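You operate a simulated robot arm through the tools that you are given. There is no shell and no other tool. Be economical: measure what you need, move in short steps, check, and stop when the job is done.

You are at the controls of a simulated robot arm. One attempt, no reset.

## Task
Put one of the short gutters from the top of the cream bench on top of the blue carton there.

Only the result counts: the job must be done as asked and must still hold three seconds after the hand-in. Knocking over, shifting, dropping, spilling or breaking anything else fails it.

## Robot
A 6-joint arm with a two-finger parallel gripper, fixed in place. Base frame: the origin is at the foot of the arm, x ahead of it, y to its left, z up; the work surface is at about z = 0. Readings come in m, degrees, newtons and seconds.
With the tool pointing down near the work surface it reaches from about 0.14 to 0.58 m from the base axis. Its first joint turns from -66.0 to 66.0 degrees. Payload 2.1 kg.
The tool frame sits at the grasp point between the pads (the TCP): z along the fingers, y along the line on which they close. The tips reach 0.03 m beyond it. The gripper opens to 0.094 m. The fingers are 0.028 m wide and 0.01 m thick; the gripper's body (0.05 by 0.096 m) begins 0.055 m behind the TCP.
Orientation is that of the tool frame in the base frame, as a unit quaternion [x, y, z, w]. With the fingers straight down and closing along the base's y, the tool's x points along the base's -x, its y along +y and its z along -z.

## Interface
- The arm moves only by the tool send_rows. Its arguments are lists of equal length, an entry for each row: "delta_pos": the shift along the tool's x, y, z in units of 200 mm (1.0 is 200 mm), a list of three; "rot": the turn, a rotation vector about the tool's x, y, z in units of 90 degrees (1.0 is 90 degrees), a list of three. In form: {"delta_pos": [[dx, dy, dz], ...], "rot": [[wx, wy, wz], ...]}. A call has 1 to 12 rows; each row is the pose to reach, as a shift and turn from the pose commanded when the call began, along the tool's axes at that moment. "jaw" is the gripper command, from -1 (fully open) to 1 (shut), values between in proportion, set as the call begins (left out, the last holds). A call with a number of a shift or a turn outside -1 to 1 is refused whole. Rows are played at 5 a second. More than 0.05 m and 8.6 degrees between two rows, or a gripper value outside its range, and nothing of the call is played. Where a pose cannot be reached the arm comes as near as it can. A force on the tool above 40 N (or 10 N above the force at the start of the call, whichever is more), or a blocked arm, ends the call early, and 0.2 s more pass. Each finger travels about 0.072 m/s and halts on what it meets, pressing with about 42 N; the grip force reading is that of the motor and also rises with nothing between the fingers. The clock runs only during rows and for 0.2 s after the last one: add rows that repeat a pose to give the fingers time. The reply holds the time, the measured pose of the TCP, the force on the tool along the base axes, the opening and the grip force, in the units named above and with some noise, and new pictures: "views" is both (left out), scene, wrist or none.
- Cameras (640 x 400 px; columns grow to the right, rows downward): "scene" is fixed at [0.0321, -0.3496, 0.5088]; the picture's right is [0.93, -0.38, 0.00], its down [-0.18, -0.43, -0.88] and it looks along [0.34, 0.82, -0.47] (base axes); focal length 332 px, centre (320, 200). "wrist" rides on the gripper at [0.076, 0.014, -0.103] in the tool frame; the picture's right is [-0.18, 0.98, 0.00], its down [-0.75, -0.14, -0.64] and it looks along [-0.63, -0.12, 0.77] (tool axes); focal length 243 px, centre (320, 200). There is no depth. A picture from a camera that has moved, and an enlarged one, comes with that camera's place and axes in the base frame and with its lens. The place of the scene camera against the robot may be out by one fixed shift of up to 0.018 m in any direction.
- enlarge(camera, box): a new picture of the part [left, top, right, bottom] of that camera's present view, enlarged. It takes no simulated time.
- hand_in(): hands the job in; it is judged then, once.

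Work in short steps. Places have to be worked out from the pictures, the camera data and where the tool is seen: move nearer, look again, correct. Check each grasp and each placing, and mend what went wrong. You have 90 turns and 200 pictures in all, those below and enlarged ones among them. Open the gripper and draw the arm clear of the work before you hand the job in, unless the task says otherwise; then end with one line.

The tools are called by a JSON object that holds its "method" and its "body". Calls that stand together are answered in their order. send_rows: Moves the arm, as the interface text tells. Its arguments: {"type":"object","properties":{"delta_pos":{"type":"array","items":{"type":"array","items":{"type":"number"}}},"rot":{"type":"array","items":{"type":"array","items":{"type":"number"}}},"jaw":{"type":"number"},"views":{"type":"string","enum":["both","scene","wrist","none"]}},"required":["delta_pos","rot"]} The other tools are called the same way: enlarge (camera, box) takes an enlarged picture of a part of a camera's view; hand_in () hands the job in.

At the start:

```text
time: 0.0
tcp_pos: [0.1618, 0.2042, 0.2816]
orientation: [0.001, 1.0, 0.0, -0.001]
force: [-0.1, 0.4, -0.1]
grip_width: 0.0939
finger_force: 0.1
```

scene: 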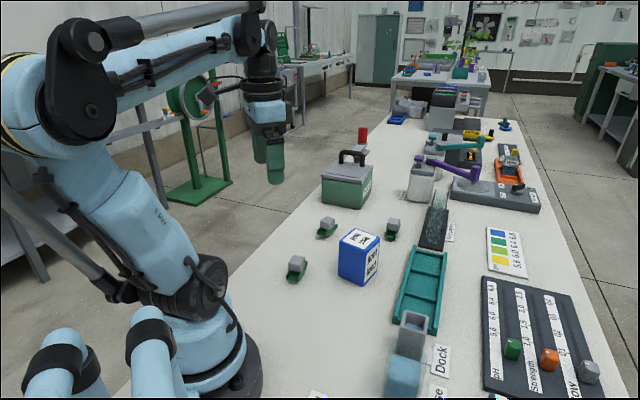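
wrist: 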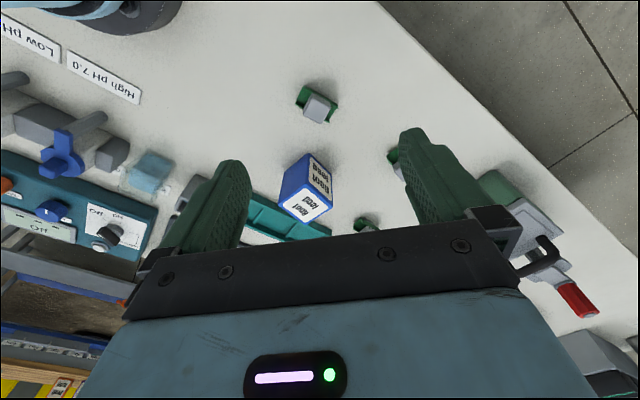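

The pictures show a blue carton and three small green pieces with grey blocks around it. I'll enlarge both views to identify the gutters.

{"method": "enlarge", "body": {"camera": "scene", "box": [270, 190, 430, 290]}}

{"method": "enlarge", "body": {"camera": "scene", "box": [360, 180, 520, 400]}}

{"method": "enlarge", "body": {"camera": "wrist", "box": [240, 60, 420, 260]}}

```text
4.00 times, centred on (350, 240) of scene
camera zoom: at [0.0321, -0.3496, 0.5088], right [0.93, -0.38, 0.0], down [-0.18, -0.43, -0.88], along [0.34, 0.82, -0.47], focal length 1327 px, centre (200, 40)
```

zoom: 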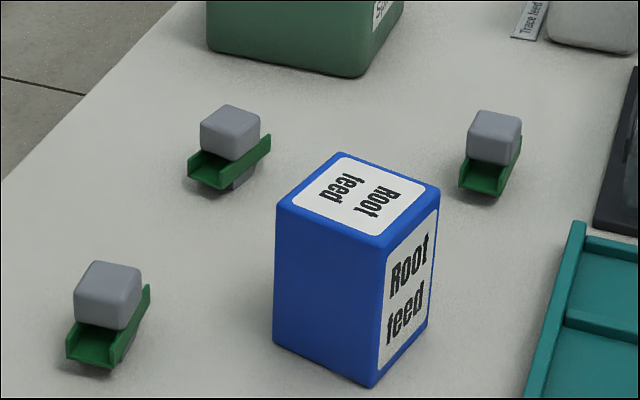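

```text
1.82 times, centred on (440, 290) of scene
camera zoom: at [0.0321, -0.3496, 0.5088], right [0.93, -0.38, 0.0], down [-0.18, -0.43, -0.88], along [0.34, 0.82, -0.47], focal length 603 px, centre (102, 36)
```

zoom: 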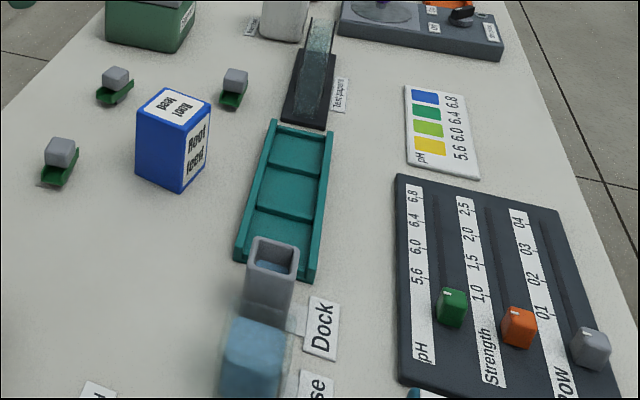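

```text
2.00 times, centred on (330, 160) of wrist
camera zoom: at [0.0853, 0.2177, 0.3835], right [0.18, 0.98, 0.0], down [0.75, -0.14, 0.64], along [0.63, -0.12, -0.77], focal length 485 px, centre (300, 280)
```

zoom: 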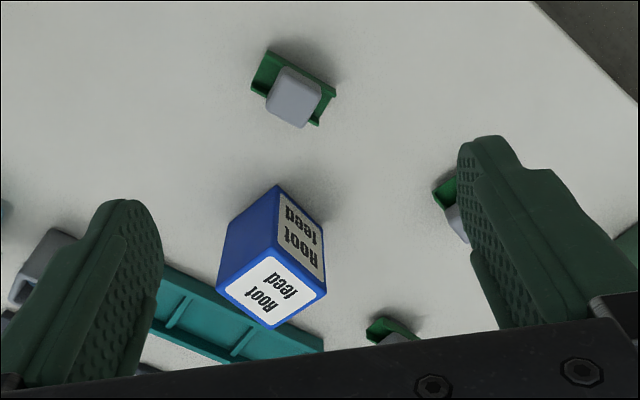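

The three small green channels with grey blocks look like the short gutters. From the wrist view the nearest one sits near (0.205, 0.19), and the carton near (0.335, 0.155) with its top around 0.09. I move above that gutter for a closer look.

{"method": "send_rows", "body": {"delta_pos": [[-0.05, -0.02, 0.12], [-0.1, -0.04, 0.25], [-0.16, -0.05, 0.38], [-0.2, -0.07, 0.5], [-0.2, -0.07, 0.5]], "rot": [[0, 0, 0], [0, 0, 0], [0, 0, 0], [0, 0, 0], [0, 0, 0]], "jaw": -1}}

```text
time: 1.2
tcp_pos: [0.2027, 0.1902, 0.1821]
orientation: [-0.001, 1.0, 0.0, 0.0]
force: [0.7, 0.5, 1.2]
grip_width: 0.094
finger_force: 0.0
camera wrist: at [0.1259, 0.2035, 0.2835], right [0.18, 0.98, 0.0], down [0.75, -0.14, 0.64], along [0.63, -0.12, -0.77], focal length 243 px, centre (320, 200)
```

scene: 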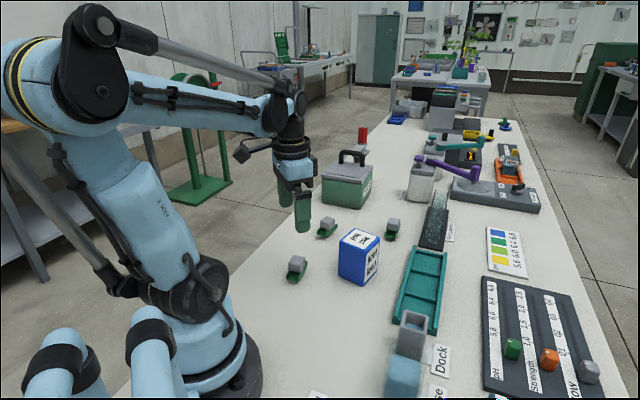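
wrist: 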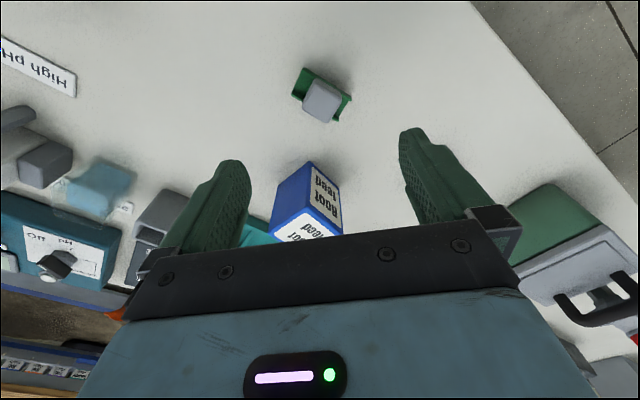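

The gutter is clearly in view below the tool; I enlarge it to measure the axis and heights.

{"method": "enlarge", "body": {"camera": "wrist", "box": [240, 50, 400, 150]}}

{"method": "enlarge", "body": {"camera": "scene", "box": [274, 240, 338, 290]}}

{"method": "enlarge", "body": {"camera": "wrist", "box": [240, 150, 400, 250]}}

```text
4.00 times, centred on (320, 100) of wrist
camera zoom: at [0.1259, 0.2035, 0.2835], right [0.18, 0.98, 0.0], down [0.75, -0.14, 0.64], along [0.63, -0.12, -0.77], focal length 970 px, centre (320, 600)
```

zoom: 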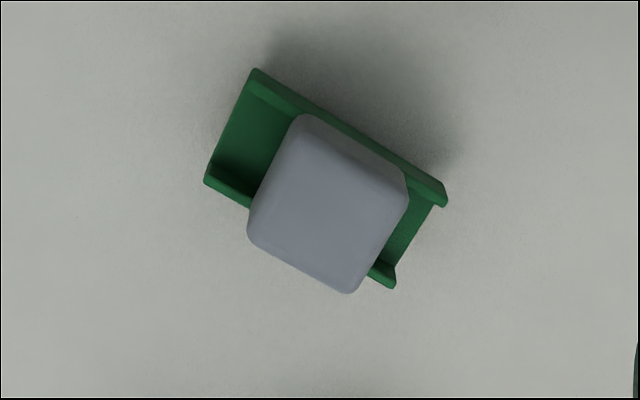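

```text
8.00 times, centred on (306, 265) of scene
camera zoom: at [0.0321, -0.3496, 0.5088], right [0.93, -0.38, 0.0], down [-0.18, -0.43, -0.88], along [0.34, 0.82, -0.47], focal length 2653 px, centre (432, -320)
```

zoom: 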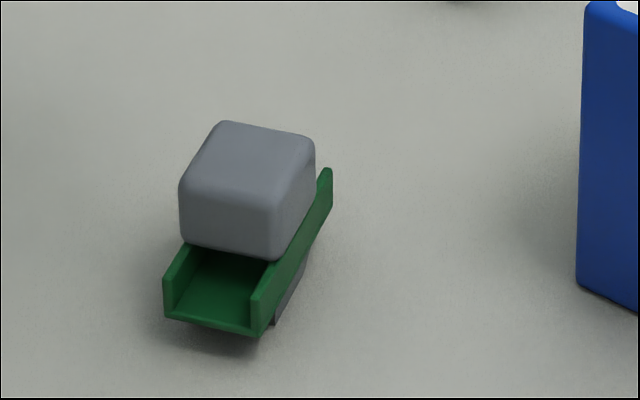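

```text
4.00 times, centred on (320, 200) of wrist
camera zoom: at [0.1259, 0.2035, 0.2835], right [0.18, 0.98, 0.0], down [0.75, -0.14, 0.64], along [0.63, -0.12, -0.77], focal length 970 px, centre (320, 200)
```

zoom: 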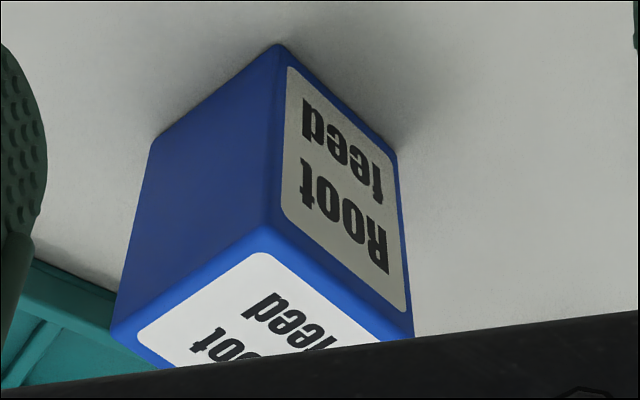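

The gutter is a 28 x 57 mm channel centred at about (0.204, 0.190), axis about 50°, on a small foot with a cube in it. The carton is centred at about (0.330, 0.148), top about 0.092, with edges at 31.5°. I turn the gripper by 50° and come down partway.

{"method": "send_rows", "body": {"delta_pos": [[-0.007, 0, 0.05], [-0.007, 0, 0.1], [-0.007, 0, 0.16], [-0.007, 0, 0.22], [-0.007, 0, 0.28], [-0.007, 0, 0.34], [-0.007, 0, 0.4], [-0.007, 0, 0.4]], "rot": [[0, 0, -0.079], [0, 0, -0.158], [0, 0, -0.238], [0, 0, -0.317], [0, 0, -0.397], [0, 0, -0.476], [0, 0, -0.555], [0, 0, -0.555]]}}

```text
time: 3.0
tcp_pos: [0.2022, 0.1913, 0.1002]
orientation: [-0.423, 0.906, 0.0, -0.001]
force: [0.4, -0.5, -0.3]
grip_width: 0.0939
finger_force: 0.0
camera wrist: at [0.1426, 0.1409, 0.2028], right [-0.64, 0.77, 0.0], down [0.59, 0.49, 0.64], along [0.5, 0.41, -0.77], focal length 243 px, centre (320, 200)
```

scene: 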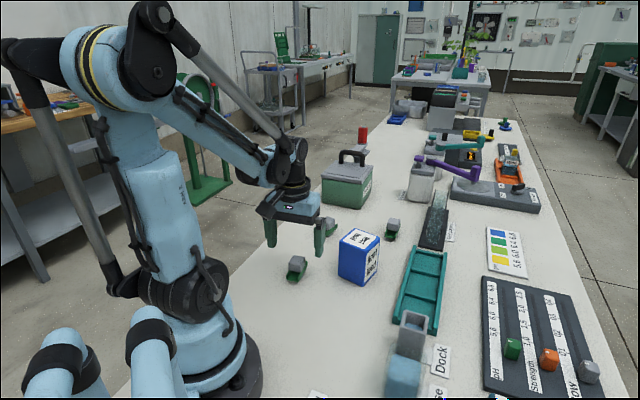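
wrist: 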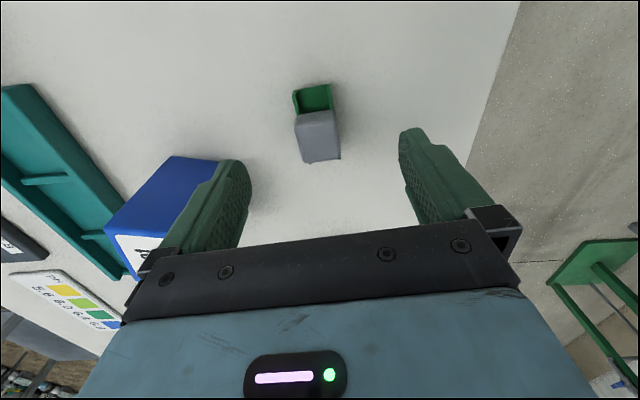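

Turned as planned. I enlarge to check the alignment and centring.

{"method": "enlarge", "body": {"camera": "wrist", "box": [240, 75, 400, 175]}}

```text
4.00 times, centred on (320, 125) of wrist
camera zoom: at [0.1426, 0.1409, 0.2028], right [-0.64, 0.77, 0.0], down [0.59, 0.49, 0.64], along [0.5, 0.41, -0.77], focal length 970 px, centre (320, 500)
```

zoom: 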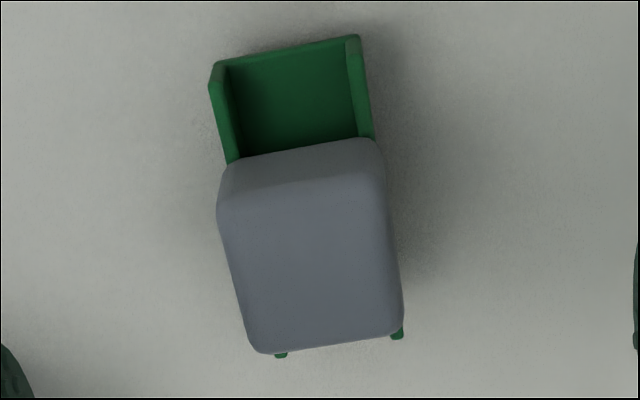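

The gutter is centred at (0.206, 0.1905) and aligned with the jaws. I correct by about 3 mm and descend to TCP z ≈ 0.036.

{"method": "send_rows", "body": {"delta_pos": [[-0.008, -0.016, 0.08], [-0.008, -0.016, 0.16], [-0.008, -0.016, 0.24], [-0.008, -0.016, 0.29], [-0.008, -0.016, 0.32], [-0.008, -0.016, 0.32]], "rot": [[0, 0, 0], [0, 0, 0], [0, 0, 0], [0, 0, 0], [0, 0, 0], [0, 0, 0]]}}

```text
time: 4.4
tcp_pos: [0.2075, 0.188, 0.0373]
orientation: [-0.423, 0.906, -0.001, 0.0]
force: [0.4, -0.5, 0.0]
grip_width: 0.0941
finger_force: 0.0
camera wrist: at [0.1469, 0.1383, 0.1391], right [-0.63, 0.77, 0.0], down [0.59, 0.49, 0.64], along [0.5, 0.41, -0.77], focal length 243 px, centre (320, 200)
```

scene: 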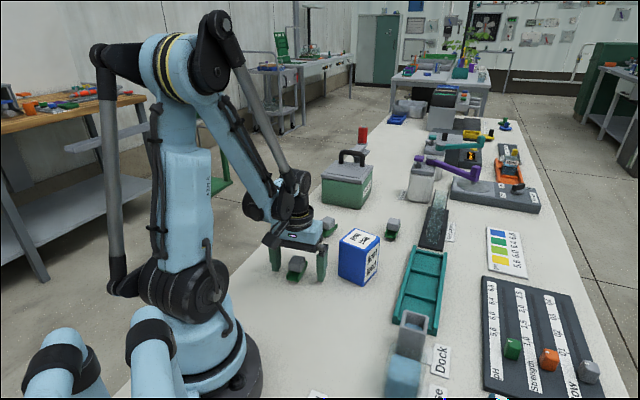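
wrist: 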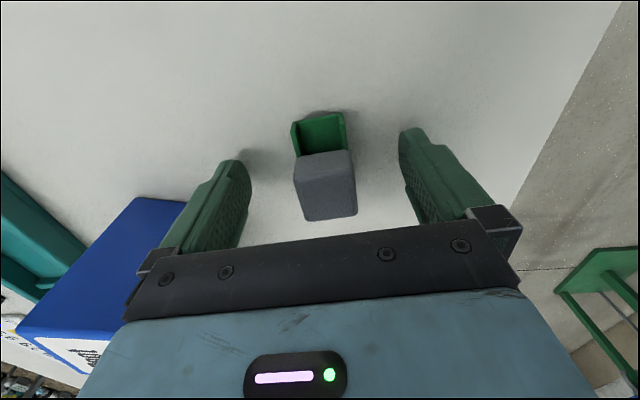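

The gutter sits midway between the fingers with clearance. I close the gripper.

{"method": "send_rows", "body": {"delta_pos": [[0, 0, 0], [0, 0, 0], [0, 0, 0], [0, 0, 0], [0, 0, 0]], "rot": [[0, 0, 0], [0, 0, 0], [0, 0, 0], [0, 0, 0], [0, 0, 0]], "jaw": 1}}

{"method": "enlarge", "body": {"camera": "scene", "box": [240, 210, 400, 310]}}

```text
time: 5.6
tcp_pos: [0.2066, 0.1879, 0.0382]
orientation: [-0.423, 0.906, 0.0, 0.0]
force: [0.1, 0.9, -0.5]
grip_width: 0.0337
finger_force: 42.2
camera wrist: at [0.1469, 0.1383, 0.1392], right [-0.63, 0.77, 0.0], down [0.59, 0.49, 0.64], along [0.5, 0.41, -0.77], focal length 243 px, centre (320, 200)
```

scene: 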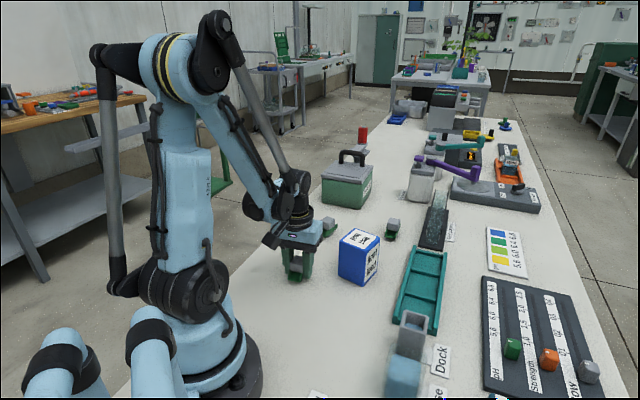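
wrist: 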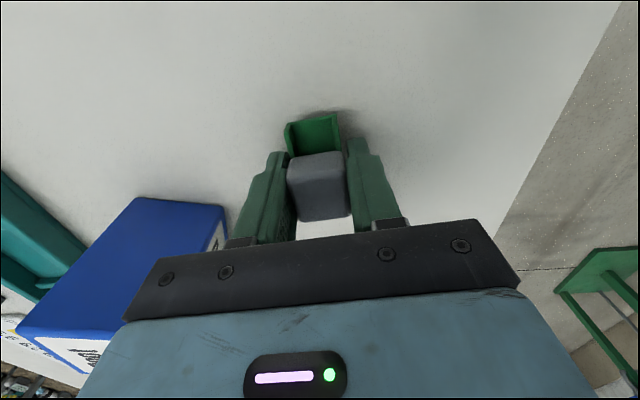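

```text
4.00 times, centred on (320, 260) of scene
camera zoom: at [0.0321, -0.3496, 0.5088], right [0.93, -0.38, 0.0], down [-0.18, -0.43, -0.88], along [0.34, 0.82, -0.47], focal length 1327 px, centre (320, -40)
```

zoom: 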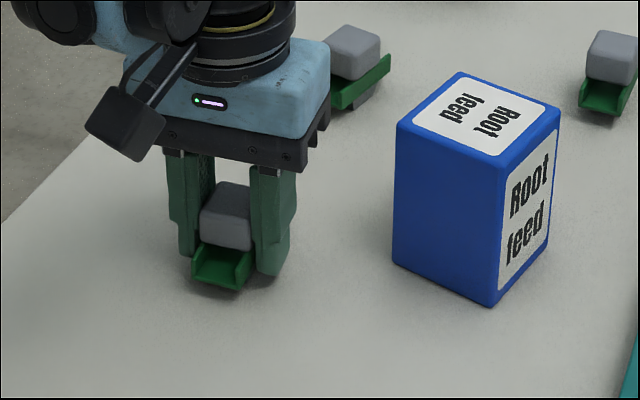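

The jaws hold at 33.7 mm with full grip force, so the channel is gripped. I lift straight up slowly and check.

{"method": "send_rows", "body": {"delta_pos": [[0, 0, -0.03], [0, 0, -0.1], [0, 0, -0.2], [0, 0, -0.32], [0, 0, -0.45], [0, 0, -0.57], [0, 0, -0.65], [0, 0, -0.65]], "rot": [[0, 0, 0], [0, 0, 0], [0, 0, 0], [0, 0, 0], [0, 0, 0], [0, 0, 0], [0, 0, 0], [0, 0, 0]]}}

{"method": "enlarge", "body": {"camera": "scene", "box": [240, 170, 400, 290]}}

```text
time: 7.4
tcp_pos: [0.2069, 0.1885, 0.166]
orientation: [-0.423, 0.906, -0.001, 0.001]
force: [0.3, 1.0, -0.1]
grip_width: 0.0
finger_force: 33.5
camera wrist: at [0.1467, 0.1383, 0.2682], right [-0.63, 0.77, 0.0], down [0.59, 0.49, 0.64], along [0.5, 0.41, -0.77], focal length 243 px, centre (320, 200)
```

scene: 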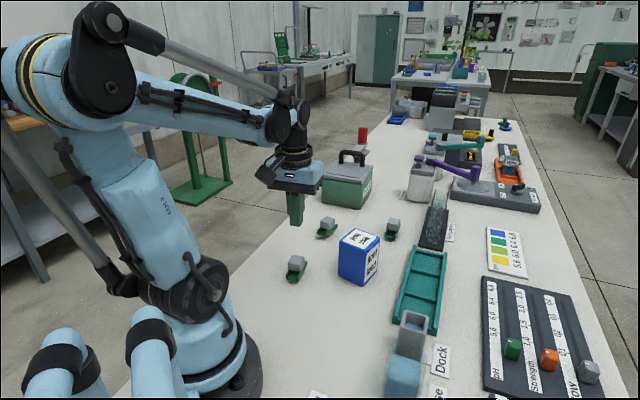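
wrist: 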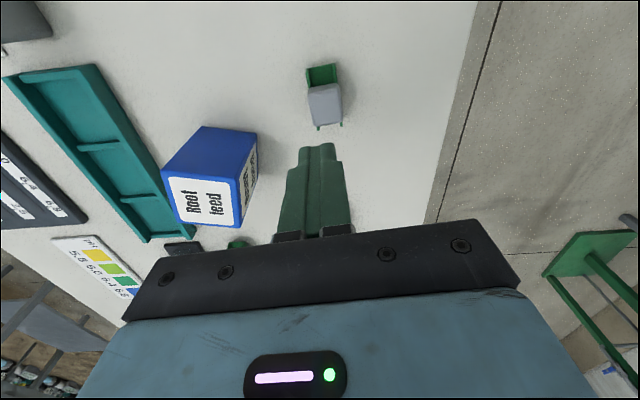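

```text
3.33 times, centred on (320, 230) of scene
camera zoom: at [0.0321, -0.3496, 0.5088], right [0.93, -0.38, 0.0], down [-0.18, -0.43, -0.88], along [0.34, 0.82, -0.47], focal length 1106 px, centre (320, 100)
```

zoom: 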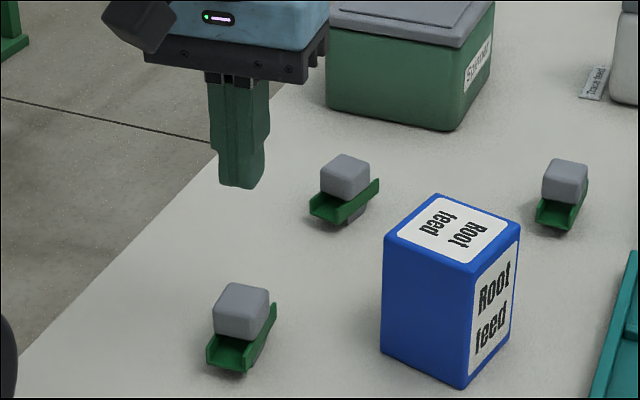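

The gutter slipped out of the jaws and stayed on the bench, upright. I enlarge to see its state and shape before retrying.

{"method": "enlarge", "body": {"camera": "wrist", "box": [280, 50, 376, 140]}}

{"method": "enlarge", "body": {"camera": "scene", "box": [274, 245, 322, 290]}}

{"method": "enlarge", "body": {"camera": "scene", "box": [306, 205, 354, 250]}}

{"method": "enlarge", "body": {"camera": "scene", "box": [260, 140, 340, 230]}}

```text
4.44 times, centred on (328, 95) of wrist
camera zoom: at [0.1467, 0.1383, 0.2682], right [-0.63, 0.77, 0.0], down [0.59, 0.49, 0.64], along [0.5, 0.41, -0.77], focal length 1078 px, centre (284, 667)
```

zoom: 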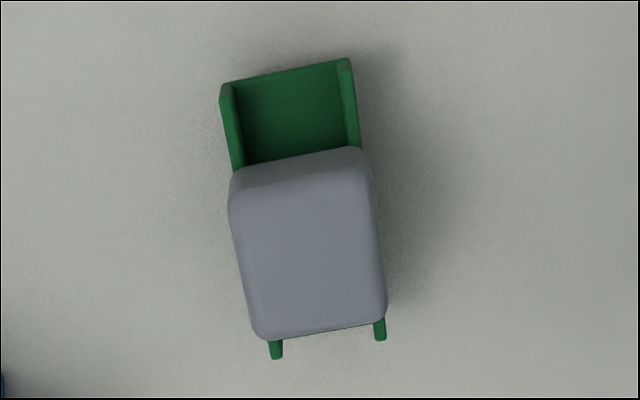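

```text
8.89 times, centred on (298, 268) of scene
camera zoom: at [0.0321, -0.3496, 0.5088], right [0.93, -0.38, 0.0], down [-0.18, -0.43, -0.88], along [0.34, 0.82, -0.47], focal length 2948 px, centre (516, -400)
```

zoom: 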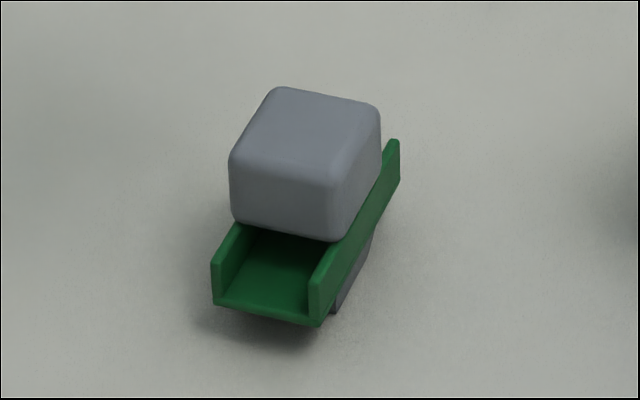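

```text
8.89 times, centred on (330, 228) of scene
camera zoom: at [0.0321, -0.3496, 0.5088], right [0.93, -0.38, 0.0], down [-0.18, -0.43, -0.88], along [0.34, 0.82, -0.47], focal length 2948 px, centre (231, -44)
```

zoom: 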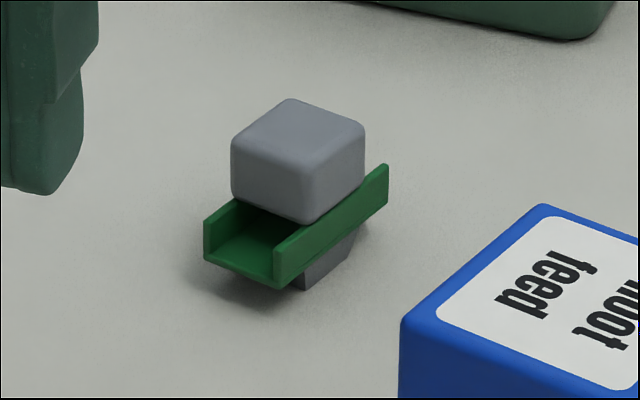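

```text
4.44 times, centred on (300, 185) of scene
camera zoom: at [0.0321, -0.3496, 0.5088], right [0.93, -0.38, 0.0], down [-0.18, -0.43, -0.88], along [0.34, 0.82, -0.47], focal length 1474 px, centre (409, 267)
```

zoom: 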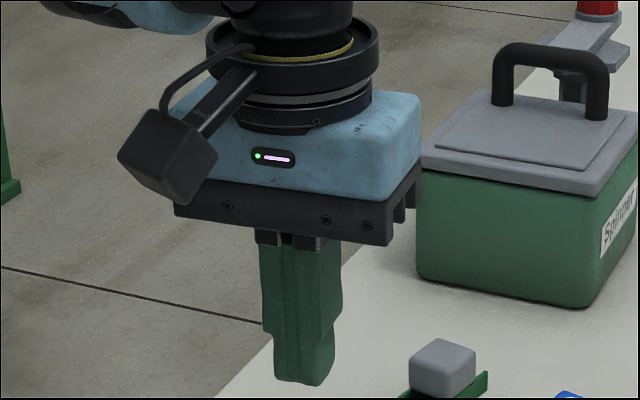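

The piece is unharmed and nearly unmoved, at about (0.203, 0.1905); my last grasp was about 3–4 mm off along the closing line. I open, shift and go down again, then look closely before closing.

{"method": "send_rows", "body": {"delta_pos": [[0, 0, 0], [0, 0.008, 0], [0, 0.016, 0.1], [0, 0.016, 0.2], [0, 0.016, 0.3], [0, 0.016, 0.4], [0, 0.016, 0.5], [0, 0.016, 0.58], [0, 0.016, 0.64], [0, 0.016, 0.67], [0, 0.016, 0.67]], "rot": [[0, 0, 0], [0, 0, 0], [0, 0, 0], [0, 0, 0], [0, 0, 0], [0, 0, 0], [0, 0, 0], [0, 0, 0], [0, 0, 0], [0, 0, 0], [0, 0, 0]], "jaw": -1, "views": "none"}}

{"method": "enlarge", "body": {"camera": "wrist", "box": [200, 90, 440, 240]}}

{"method": "enlarge", "body": {"camera": "scene", "box": [260, 220, 340, 290]}}

```text
time: 9.8
tcp_pos: [0.2047, 0.1892, 0.0326]
orientation: [-0.423, 0.906, 0.0, 0.001]
force: [0.1, -0.2, -0.2]
grip_width: 0.0941
finger_force: 0.0
```

```text
2.67 times, centred on (320, 165) of wrist
camera zoom: at [0.1427, 0.1405, 0.135], right [-0.63, 0.77, 0.0], down [0.59, 0.49, 0.64], along [0.5, 0.41, -0.77], focal length 647 px, centre (320, 293)
```

zoom: 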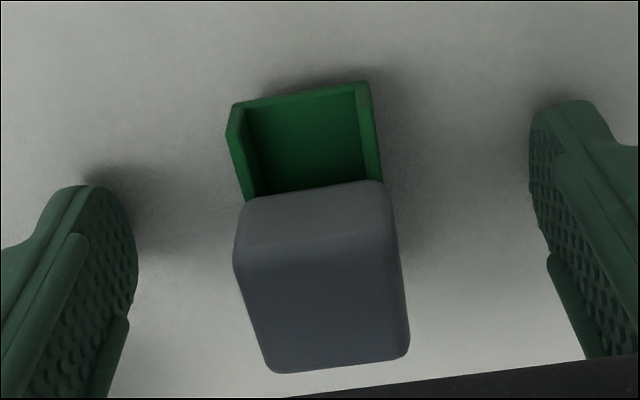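

```text
5.71 times, centred on (300, 255) of scene
camera zoom: at [0.0321, -0.3496, 0.5088], right [0.93, -0.38, 0.0], down [-0.18, -0.43, -0.88], along [0.34, 0.82, -0.47], focal length 1895 px, centre (434, -114)
```

zoom: 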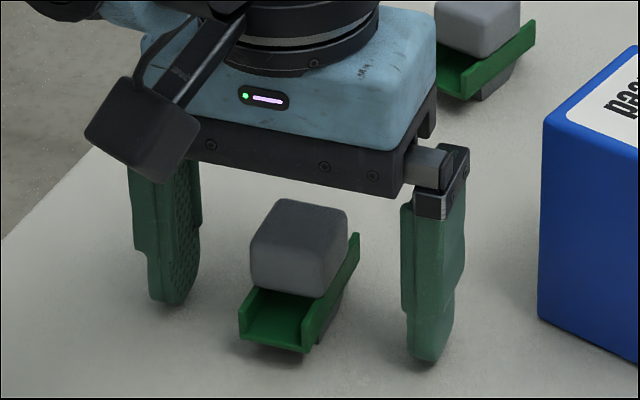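

The enlarged view shows the gutter centred within about 1 mm of the tool axis now, tips just above the bench. I close and check the width.

{"method": "send_rows", "body": {"delta_pos": [[0, 0, 0], [0, 0, 0], [0, 0, 0], [0, 0, 0], [0, 0, 0], [0, 0, 0]], "rot": [[0, 0, 0], [0, 0, 0], [0, 0, 0], [0, 0, 0], [0, 0, 0], [0, 0, 0]], "jaw": 1, "views": "none"}}

{"method": "enlarge", "body": {"camera": "wrist", "box": [200, 90, 440, 240]}}

{"method": "enlarge", "body": {"camera": "scene", "box": [260, 220, 340, 290]}}

```text
time: 11.2
tcp_pos: [0.2036, 0.1899, 0.0315]
orientation: [-0.424, 0.906, 0.0, 0.0]
force: [0.4, -0.6, 0.2]
grip_width: 0.0333
finger_force: 42.2
```

```text
2.67 times, centred on (320, 165) of wrist
camera zoom: at [0.1428, 0.1405, 0.1352], right [-0.63, 0.77, 0.0], down [0.59, 0.49, 0.64], along [0.5, 0.41, -0.77], focal length 647 px, centre (320, 293)
```

zoom: 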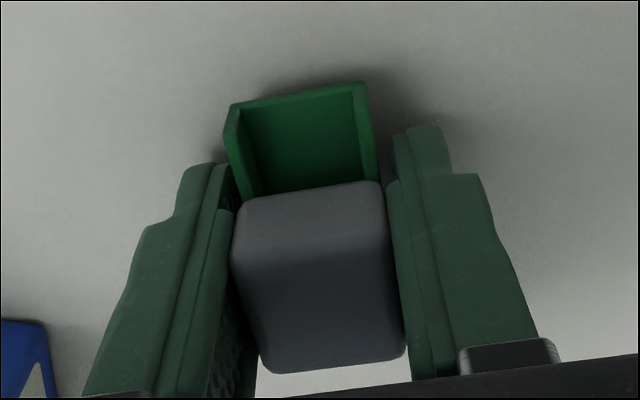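

```text
5.71 times, centred on (300, 255) of scene
camera zoom: at [0.0321, -0.3496, 0.5088], right [0.93, -0.38, 0.0], down [-0.18, -0.43, -0.88], along [0.34, 0.82, -0.47], focal length 1895 px, centre (434, -114)
```

zoom: 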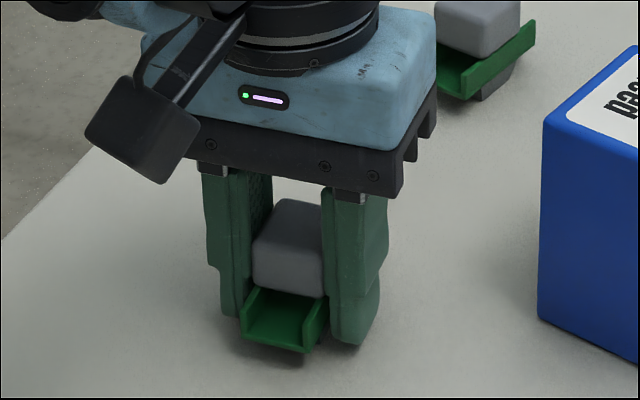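

The pads bear on the block and channel, 33.3 mm apart, about 5 mm deeper than before. I lift only 15 mm slowly and check whether it follows.

{"method": "send_rows", "body": {"delta_pos": [[0, 0, -0.01], [0, 0, -0.02], [0, 0, -0.035], [0, 0, -0.05], [0, 0, -0.065], [0, 0, -0.075], [0, 0, -0.075]], "rot": [[0, 0, 0], [0, 0, 0], [0, 0, 0], [0, 0, 0], [0, 0, 0], [0, 0, 0], [0, 0, 0]], "views": "none"}}

{"method": "enlarge", "body": {"camera": "wrist", "box": [200, 90, 440, 240]}}

{"method": "enlarge", "body": {"camera": "scene", "box": [260, 220, 340, 290]}}

```text
time: 12.8
tcp_pos: [0.2019, 0.1905, 0.0482]
orientation: [-0.423, 0.906, 0.0, 0.001]
force: [0.8, 0.4, -0.3]
grip_width: 0.0334
finger_force: 42.2
```

```text
2.67 times, centred on (320, 165) of wrist
camera zoom: at [0.1431, 0.1413, 0.1504], right [-0.63, 0.77, 0.0], down [0.59, 0.49, 0.64], along [0.5, 0.41, -0.77], focal length 647 px, centre (320, 293)
```

zoom: 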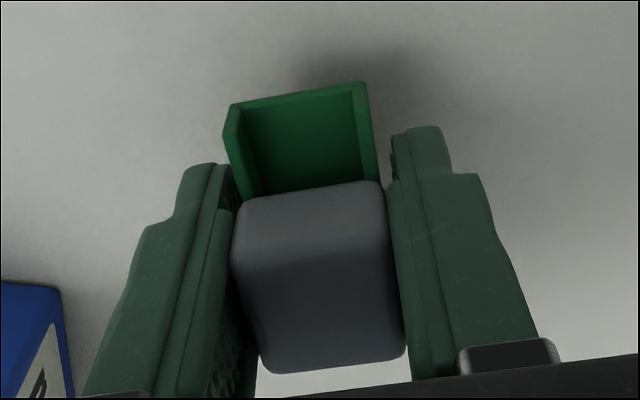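

```text
5.71 times, centred on (300, 255) of scene
camera zoom: at [0.0321, -0.3496, 0.5088], right [0.93, -0.38, 0.0], down [-0.18, -0.43, -0.88], along [0.34, 0.82, -0.47], focal length 1895 px, centre (434, -114)
```

zoom: 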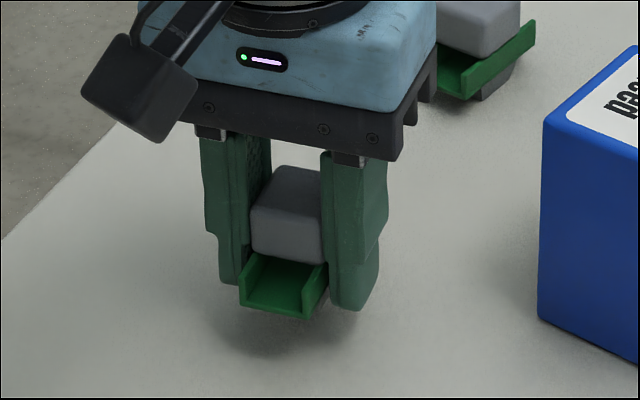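

It lifted cleanly with the jaws. I continue raising slowly to about z = 0.15, which clears the carton top.

{"method": "send_rows", "body": {"delta_pos": [[0, 0, -0.02], [0, 0, -0.06], [0, 0, -0.1], [0, 0, -0.15], [0, 0, -0.2], [0, 0, -0.25], [0, 0, -0.3], [0, 0, -0.35], [0, 0, -0.4], [0, 0, -0.45], [0, 0, -0.49], [0, 0, -0.51]], "rot": [[0, 0, 0], [0, 0, 0], [0, 0, 0], [0, 0, 0], [0, 0, 0], [0, 0, 0], [0, 0, 0], [0, 0, 0], [0, 0, 0], [0, 0, 0], [0, 0, 0], [0, 0, 0]]}}

```text
time: 15.4
tcp_pos: [0.2053, 0.1903, 0.1504]
orientation: [-0.423, 0.906, 0.0, -0.001]
force: [0.6, -0.3, -0.7]
grip_width: 0.0333
finger_force: 42.1
camera wrist: at [0.1446, 0.142, 0.2528], right [-0.63, 0.77, 0.0], down [0.59, 0.49, 0.64], along [0.5, 0.41, -0.77], focal length 243 px, centre (320, 200)
```

scene: 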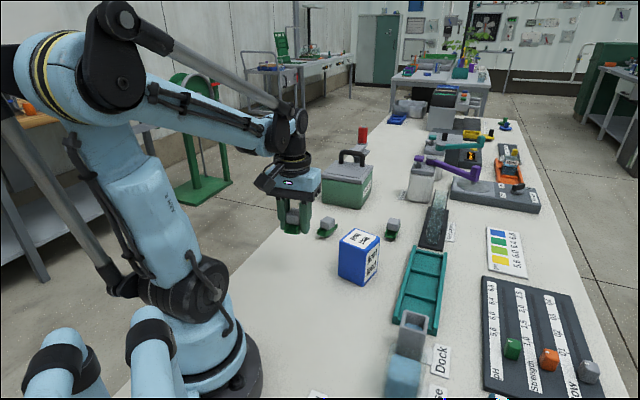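
wrist: 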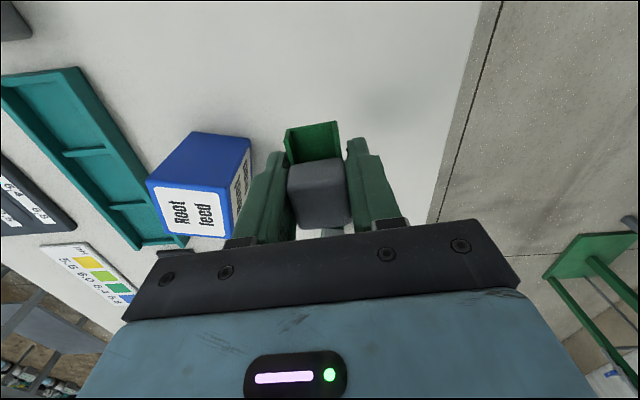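

Held firmly. I enlarge the carton in this view to refine its position before crossing over.

{"method": "enlarge", "body": {"camera": "wrist", "box": [130, 120, 270, 250]}}

```text
3.08 times, centred on (200, 185) of wrist
camera zoom: at [0.1446, 0.142, 0.2528], right [-0.63, 0.77, 0.0], down [0.59, 0.49, 0.64], along [0.5, 0.41, -0.77], focal length 746 px, centre (689, 246)
```

zoom: 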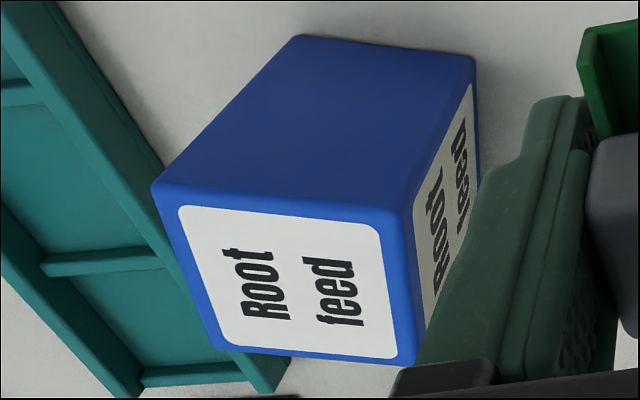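

The carton top is centred at about (0.331, 0.149), edges at about 30.5°. I carry the gutter over at constant height, turning 19.5° to align with the carton.

{"method": "send_rows", "body": {"delta_pos": [[-0.01, -0.025, 0], [-0.03, -0.075, 0], [-0.055, -0.137, 0], [-0.08, -0.2, 0], [-0.106, -0.264, 0], [-0.132, -0.329, 0], [-0.158, -0.394, 0], [-0.184, -0.459, 0], [-0.21, -0.524, 0], [-0.232, -0.579, 0], [-0.246, -0.614, 0], [-0.246, -0.614, 0]], "rot": [[0, 0, 0.01], [0, 0, 0.03], [0, 0, 0.05], [0, 0, 0.07], [0, 0, 0.093], [0, 0, 0.116], [0, 0, 0.139], [0, 0, 0.162], [0, 0, 0.185], [0, 0, 0.205], [0, 0, 0.217], [0, 0, 0.217]]}}

{"method": "enlarge", "body": {"camera": "scene", "box": [310, 180, 420, 290]}}

{"method": "enlarge", "body": {"camera": "wrist", "box": [200, 90, 440, 240]}}

```text
time: 18.0
tcp_pos: [0.3308, 0.1517, 0.1514]
orientation: [-0.262, 0.965, -0.001, 0.0]
force: [0.1, -0.6, -0.5]
grip_width: 0.0336
finger_force: 42.6
camera wrist: at [0.257, 0.1241, 0.2532], right [-0.34, 0.94, 0.0], down [0.72, 0.26, 0.64], along [0.6, 0.22, -0.77], focal length 243 px, centre (320, 200)
```

scene: 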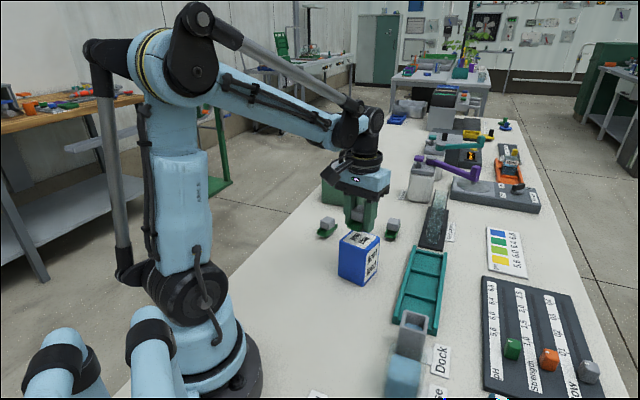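
wrist: 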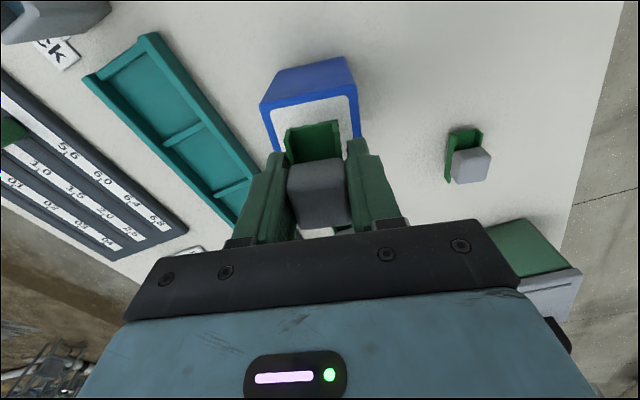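

```text
3.64 times, centred on (365, 235) of scene
camera zoom: at [0.0321, -0.3496, 0.5088], right [0.93, -0.38, 0.0], down [-0.18, -0.43, -0.88], along [0.34, 0.82, -0.47], focal length 1206 px, centre (156, 73)
```

zoom: 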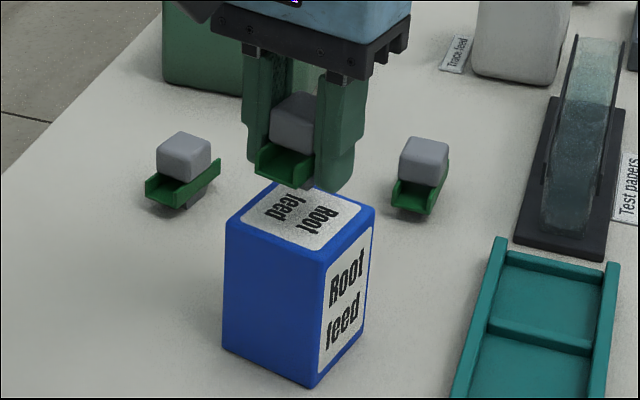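

```text
2.67 times, centred on (320, 165) of wrist
camera zoom: at [0.257, 0.1241, 0.2532], right [-0.34, 0.94, 0.0], down [0.72, 0.26, 0.64], along [0.6, 0.22, -0.77], focal length 647 px, centre (320, 293)
```

zoom: 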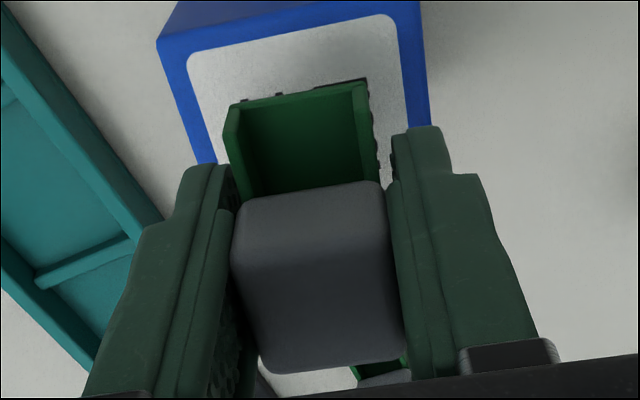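

Carton edges agree with the estimate (centre (0.332, 0.149)); the held gutter is over it within 3 mm. I fine-correct and lower to about 8 mm above the expected contact.

{"method": "send_rows", "body": {"delta_pos": [[-0.004, -0.007, 0.01], [-0.009, -0.014, 0.03], [-0.009, -0.014, 0.05], [-0.009, -0.014, 0.07], [-0.009, -0.014, 0.085], [-0.009, -0.014, 0.095], [-0.009, -0.014, 0.095]], "rot": [[0, 0, 0], [0, 0, 0], [0, 0, 0], [0, 0, 0], [0, 0, 0], [0, 0, 0], [0, 0, 0]], "views": "none"}}

{"method": "enlarge", "body": {"camera": "scene", "box": [320, 190, 400, 260]}}

{"method": "enlarge", "body": {"camera": "wrist", "box": [200, 90, 440, 240]}}

```text
time: 19.6
tcp_pos: [0.3326, 0.1476, 0.1312]
orientation: [-0.262, 0.965, 0.0, 0.0]
force: [0.6, -0.7, -0.8]
grip_width: 0.0332
finger_force: 41.8
```

```text
5.71 times, centred on (360, 225) of scene
camera zoom: at [0.0321, -0.3496, 0.5088], right [0.93, -0.38, 0.0], down [-0.18, -0.43, -0.88], along [0.34, 0.82, -0.47], focal length 1895 px, centre (91, 57)
```

zoom: 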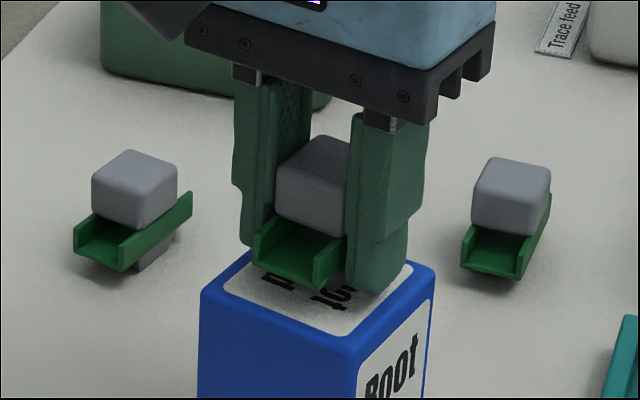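

```text
2.67 times, centred on (320, 165) of wrist
camera zoom: at [0.2592, 0.1213, 0.2335], right [-0.34, 0.94, 0.0], down [0.72, 0.26, 0.64], along [0.6, 0.22, -0.77], focal length 647 px, centre (320, 293)
```

zoom: 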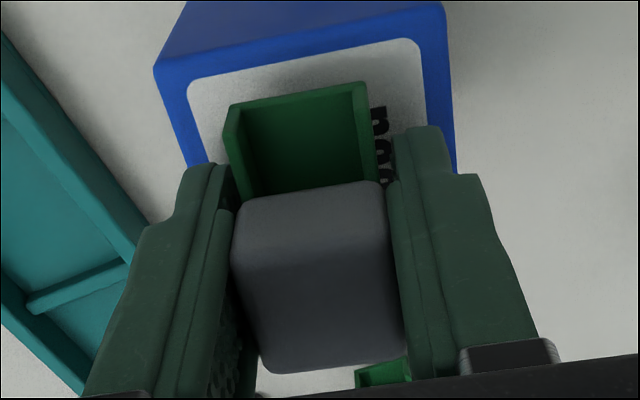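

Well placed over the top with a small gap left. I lower about 6 mm more in fine steps, watching the force.

{"method": "send_rows", "body": {"delta_pos": [[0, 0, 0.006], [0, 0, 0.012], [0, 0, 0.018], [0, 0, 0.024], [0, 0, 0.028], [0, 0, 0.028]], "rot": [[0, 0, 0], [0, 0, 0], [0, 0, 0], [0, 0, 0], [0, 0, 0], [0, 0, 0]], "views": "none"}}

{"method": "enlarge", "body": {"camera": "scene", "box": [330, 200, 400, 260]}}

```text
time: 21.0
tcp_pos: [0.332, 0.1489, 0.1264]
orientation: [-0.262, 0.965, -0.001, 0.0]
force: [0.7, 0.9, 30.9]
grip_width: 0.0332
finger_force: 42.3
```

```text
6.67 times, centred on (365, 230) of scene
camera zoom: at [0.032, -0.3497, 0.5088], right [0.93, -0.38, 0.0], down [-0.18, -0.43, -0.88], along [0.34, 0.82, -0.47], focal length 2211 px, centre (20, 0)
```

zoom: 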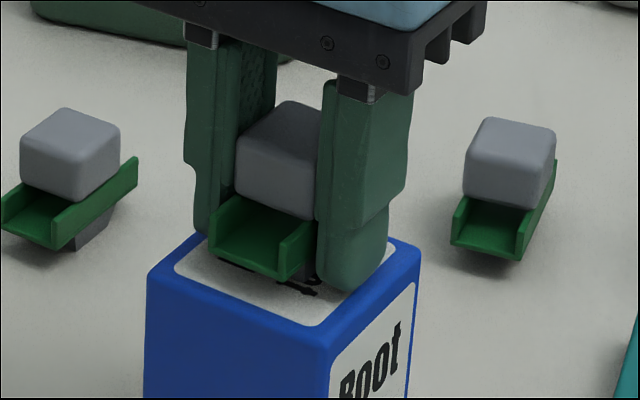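

Contact: 31 N upward, gutter seated at TCP z ≈ 0.126. I ease up about 1 mm to relieve the load.

{"method": "send_rows", "body": {"delta_pos": [[0, 0, -0.003], [0, 0, -0.005], [0, 0, -0.005]], "rot": [[0, 0, 0], [0, 0, 0], [0, 0, 0]], "views": "none"}}

```text
time: 21.8
tcp_pos: [0.3332, 0.148, 0.1273]
orientation: [-0.262, 0.965, 0.0, 0.0]
force: [1.5, -0.1, 1.8]
grip_width: 0.0332
finger_force: 41.8
```

The load is nearly zero now with the gutter resting. I open the jaws partway and hold still.

{"method": "send_rows", "body": {"delta_pos": [[0, 0, 0], [0, 0, 0], [0, 0, 0], [0, 0, 0]], "rot": [[0, 0, 0], [0, 0, 0], [0, 0, 0], [0, 0, 0]], "jaw": -0.5, "views": "none"}}

{"method": "enlarge", "body": {"camera": "scene", "box": [330, 200, 400, 260]}}

{"method": "enlarge", "body": {"camera": "wrist", "box": [200, 90, 440, 240]}}

```text
time: 22.8
tcp_pos: [0.3324, 0.1484, 0.127]
orientation: [-0.263, 0.965, 0.0, 0.0]
force: [0.2, -0.3, -0.2]
grip_width: 0.0703
finger_force: 0.2
```

```text
6.67 times, centred on (365, 230) of scene
camera zoom: at [0.0321, -0.3496, 0.5088], right [0.93, -0.38, 0.0], down [-0.18, -0.43, -0.88], along [0.34, 0.82, -0.47], focal length 2211 px, centre (20, 0)
```

zoom: 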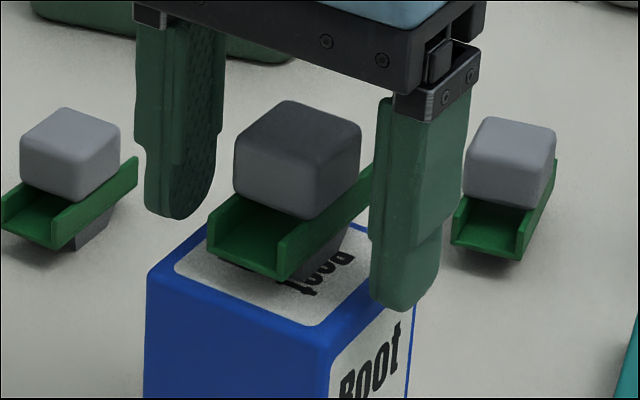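

```text
2.67 times, centred on (320, 165) of wrist
camera zoom: at [0.2592, 0.1214, 0.229], right [-0.34, 0.94, 0.0], down [0.72, 0.26, 0.64], along [0.6, 0.22, -0.77], focal length 647 px, centre (320, 293)
```

zoom: 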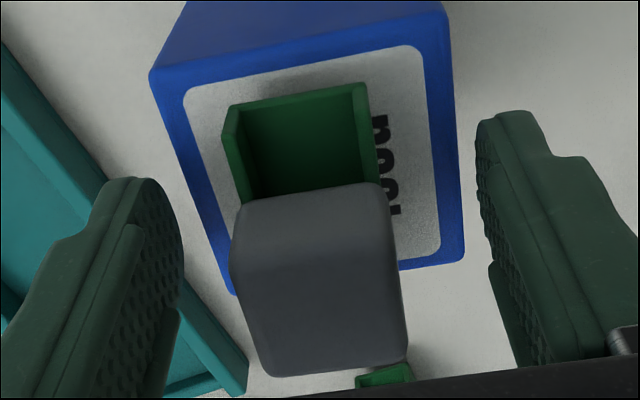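

The gutter stands free and level on the carton. I withdraw straight up without touching it.

{"method": "send_rows", "body": {"delta_pos": [[0, 0, -0.03], [0, 0, -0.1], [0, 0, -0.2], [0, 0, -0.3], [0, 0, -0.4], [0.1, 0, -0.5], [0.25, 0, -0.55], [0.4, 0, -0.6], [0.4, 0, -0.6]], "rot": [[0, 0, 0], [0, 0, 0], [0, 0, 0], [0, 0, 0], [0, 0, 0], [0, 0, 0], [0, 0, 0], [0, 0, 0], [0, 0, 0]]}}

{"method": "enlarge", "body": {"camera": "scene", "box": [300, 190, 420, 290]}}

```text
time: 24.8
tcp_pos: [0.2628, 0.1092, 0.2477]
orientation: [-0.263, 0.965, 0.0, 0.0]
force: [-0.8, -0.9, -0.3]
grip_width: 0.0704
finger_force: 0.1
camera wrist: at [0.1899, 0.0819, 0.3495], right [-0.34, 0.94, 0.0], down [0.72, 0.26, 0.64], along [0.6, 0.22, -0.77], focal length 243 px, centre (320, 200)
```

scene: 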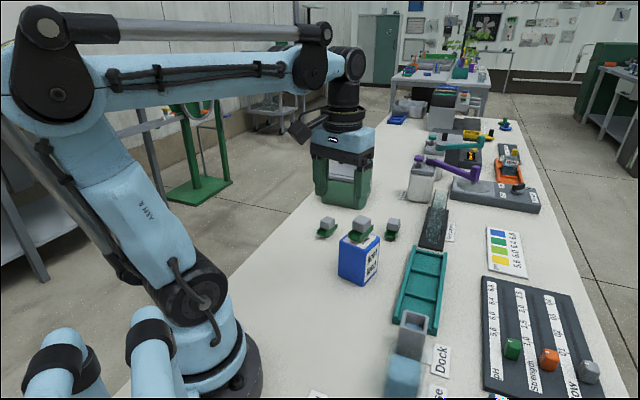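
wrist: 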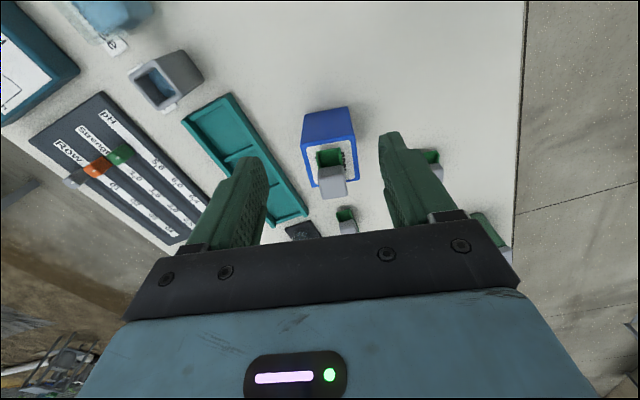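

```text
4.00 times, centred on (360, 240) of scene
camera zoom: at [0.0321, -0.3496, 0.5088], right [0.93, -0.38, 0.0], down [-0.18, -0.43, -0.88], along [0.34, 0.82, -0.47], focal length 1327 px, centre (160, 40)
```

zoom: 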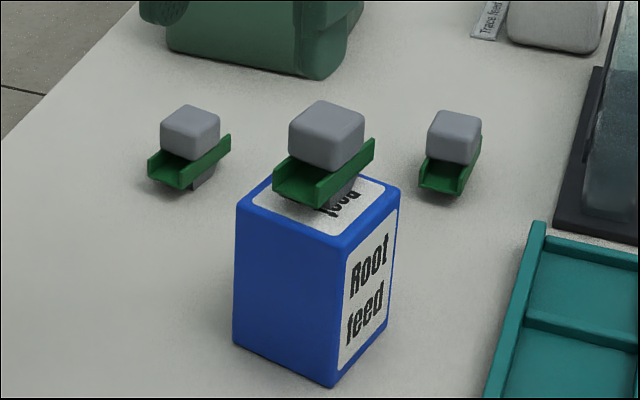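

The gutter rests steadily on the carton, which hasn't moved, and the arm is clear with the jaws open. I hand in.

{"method": "hand_in", "body": {}}

```text
The job is handed in.
```

One short gutter now stands on top of the blue carton. The other two gutters and the carton look unmoved in the last pictures, and the arm is clear with its jaws open. My first grip slipped, so the gutter stayed on the bench, upright, and I regripped it before moving it.
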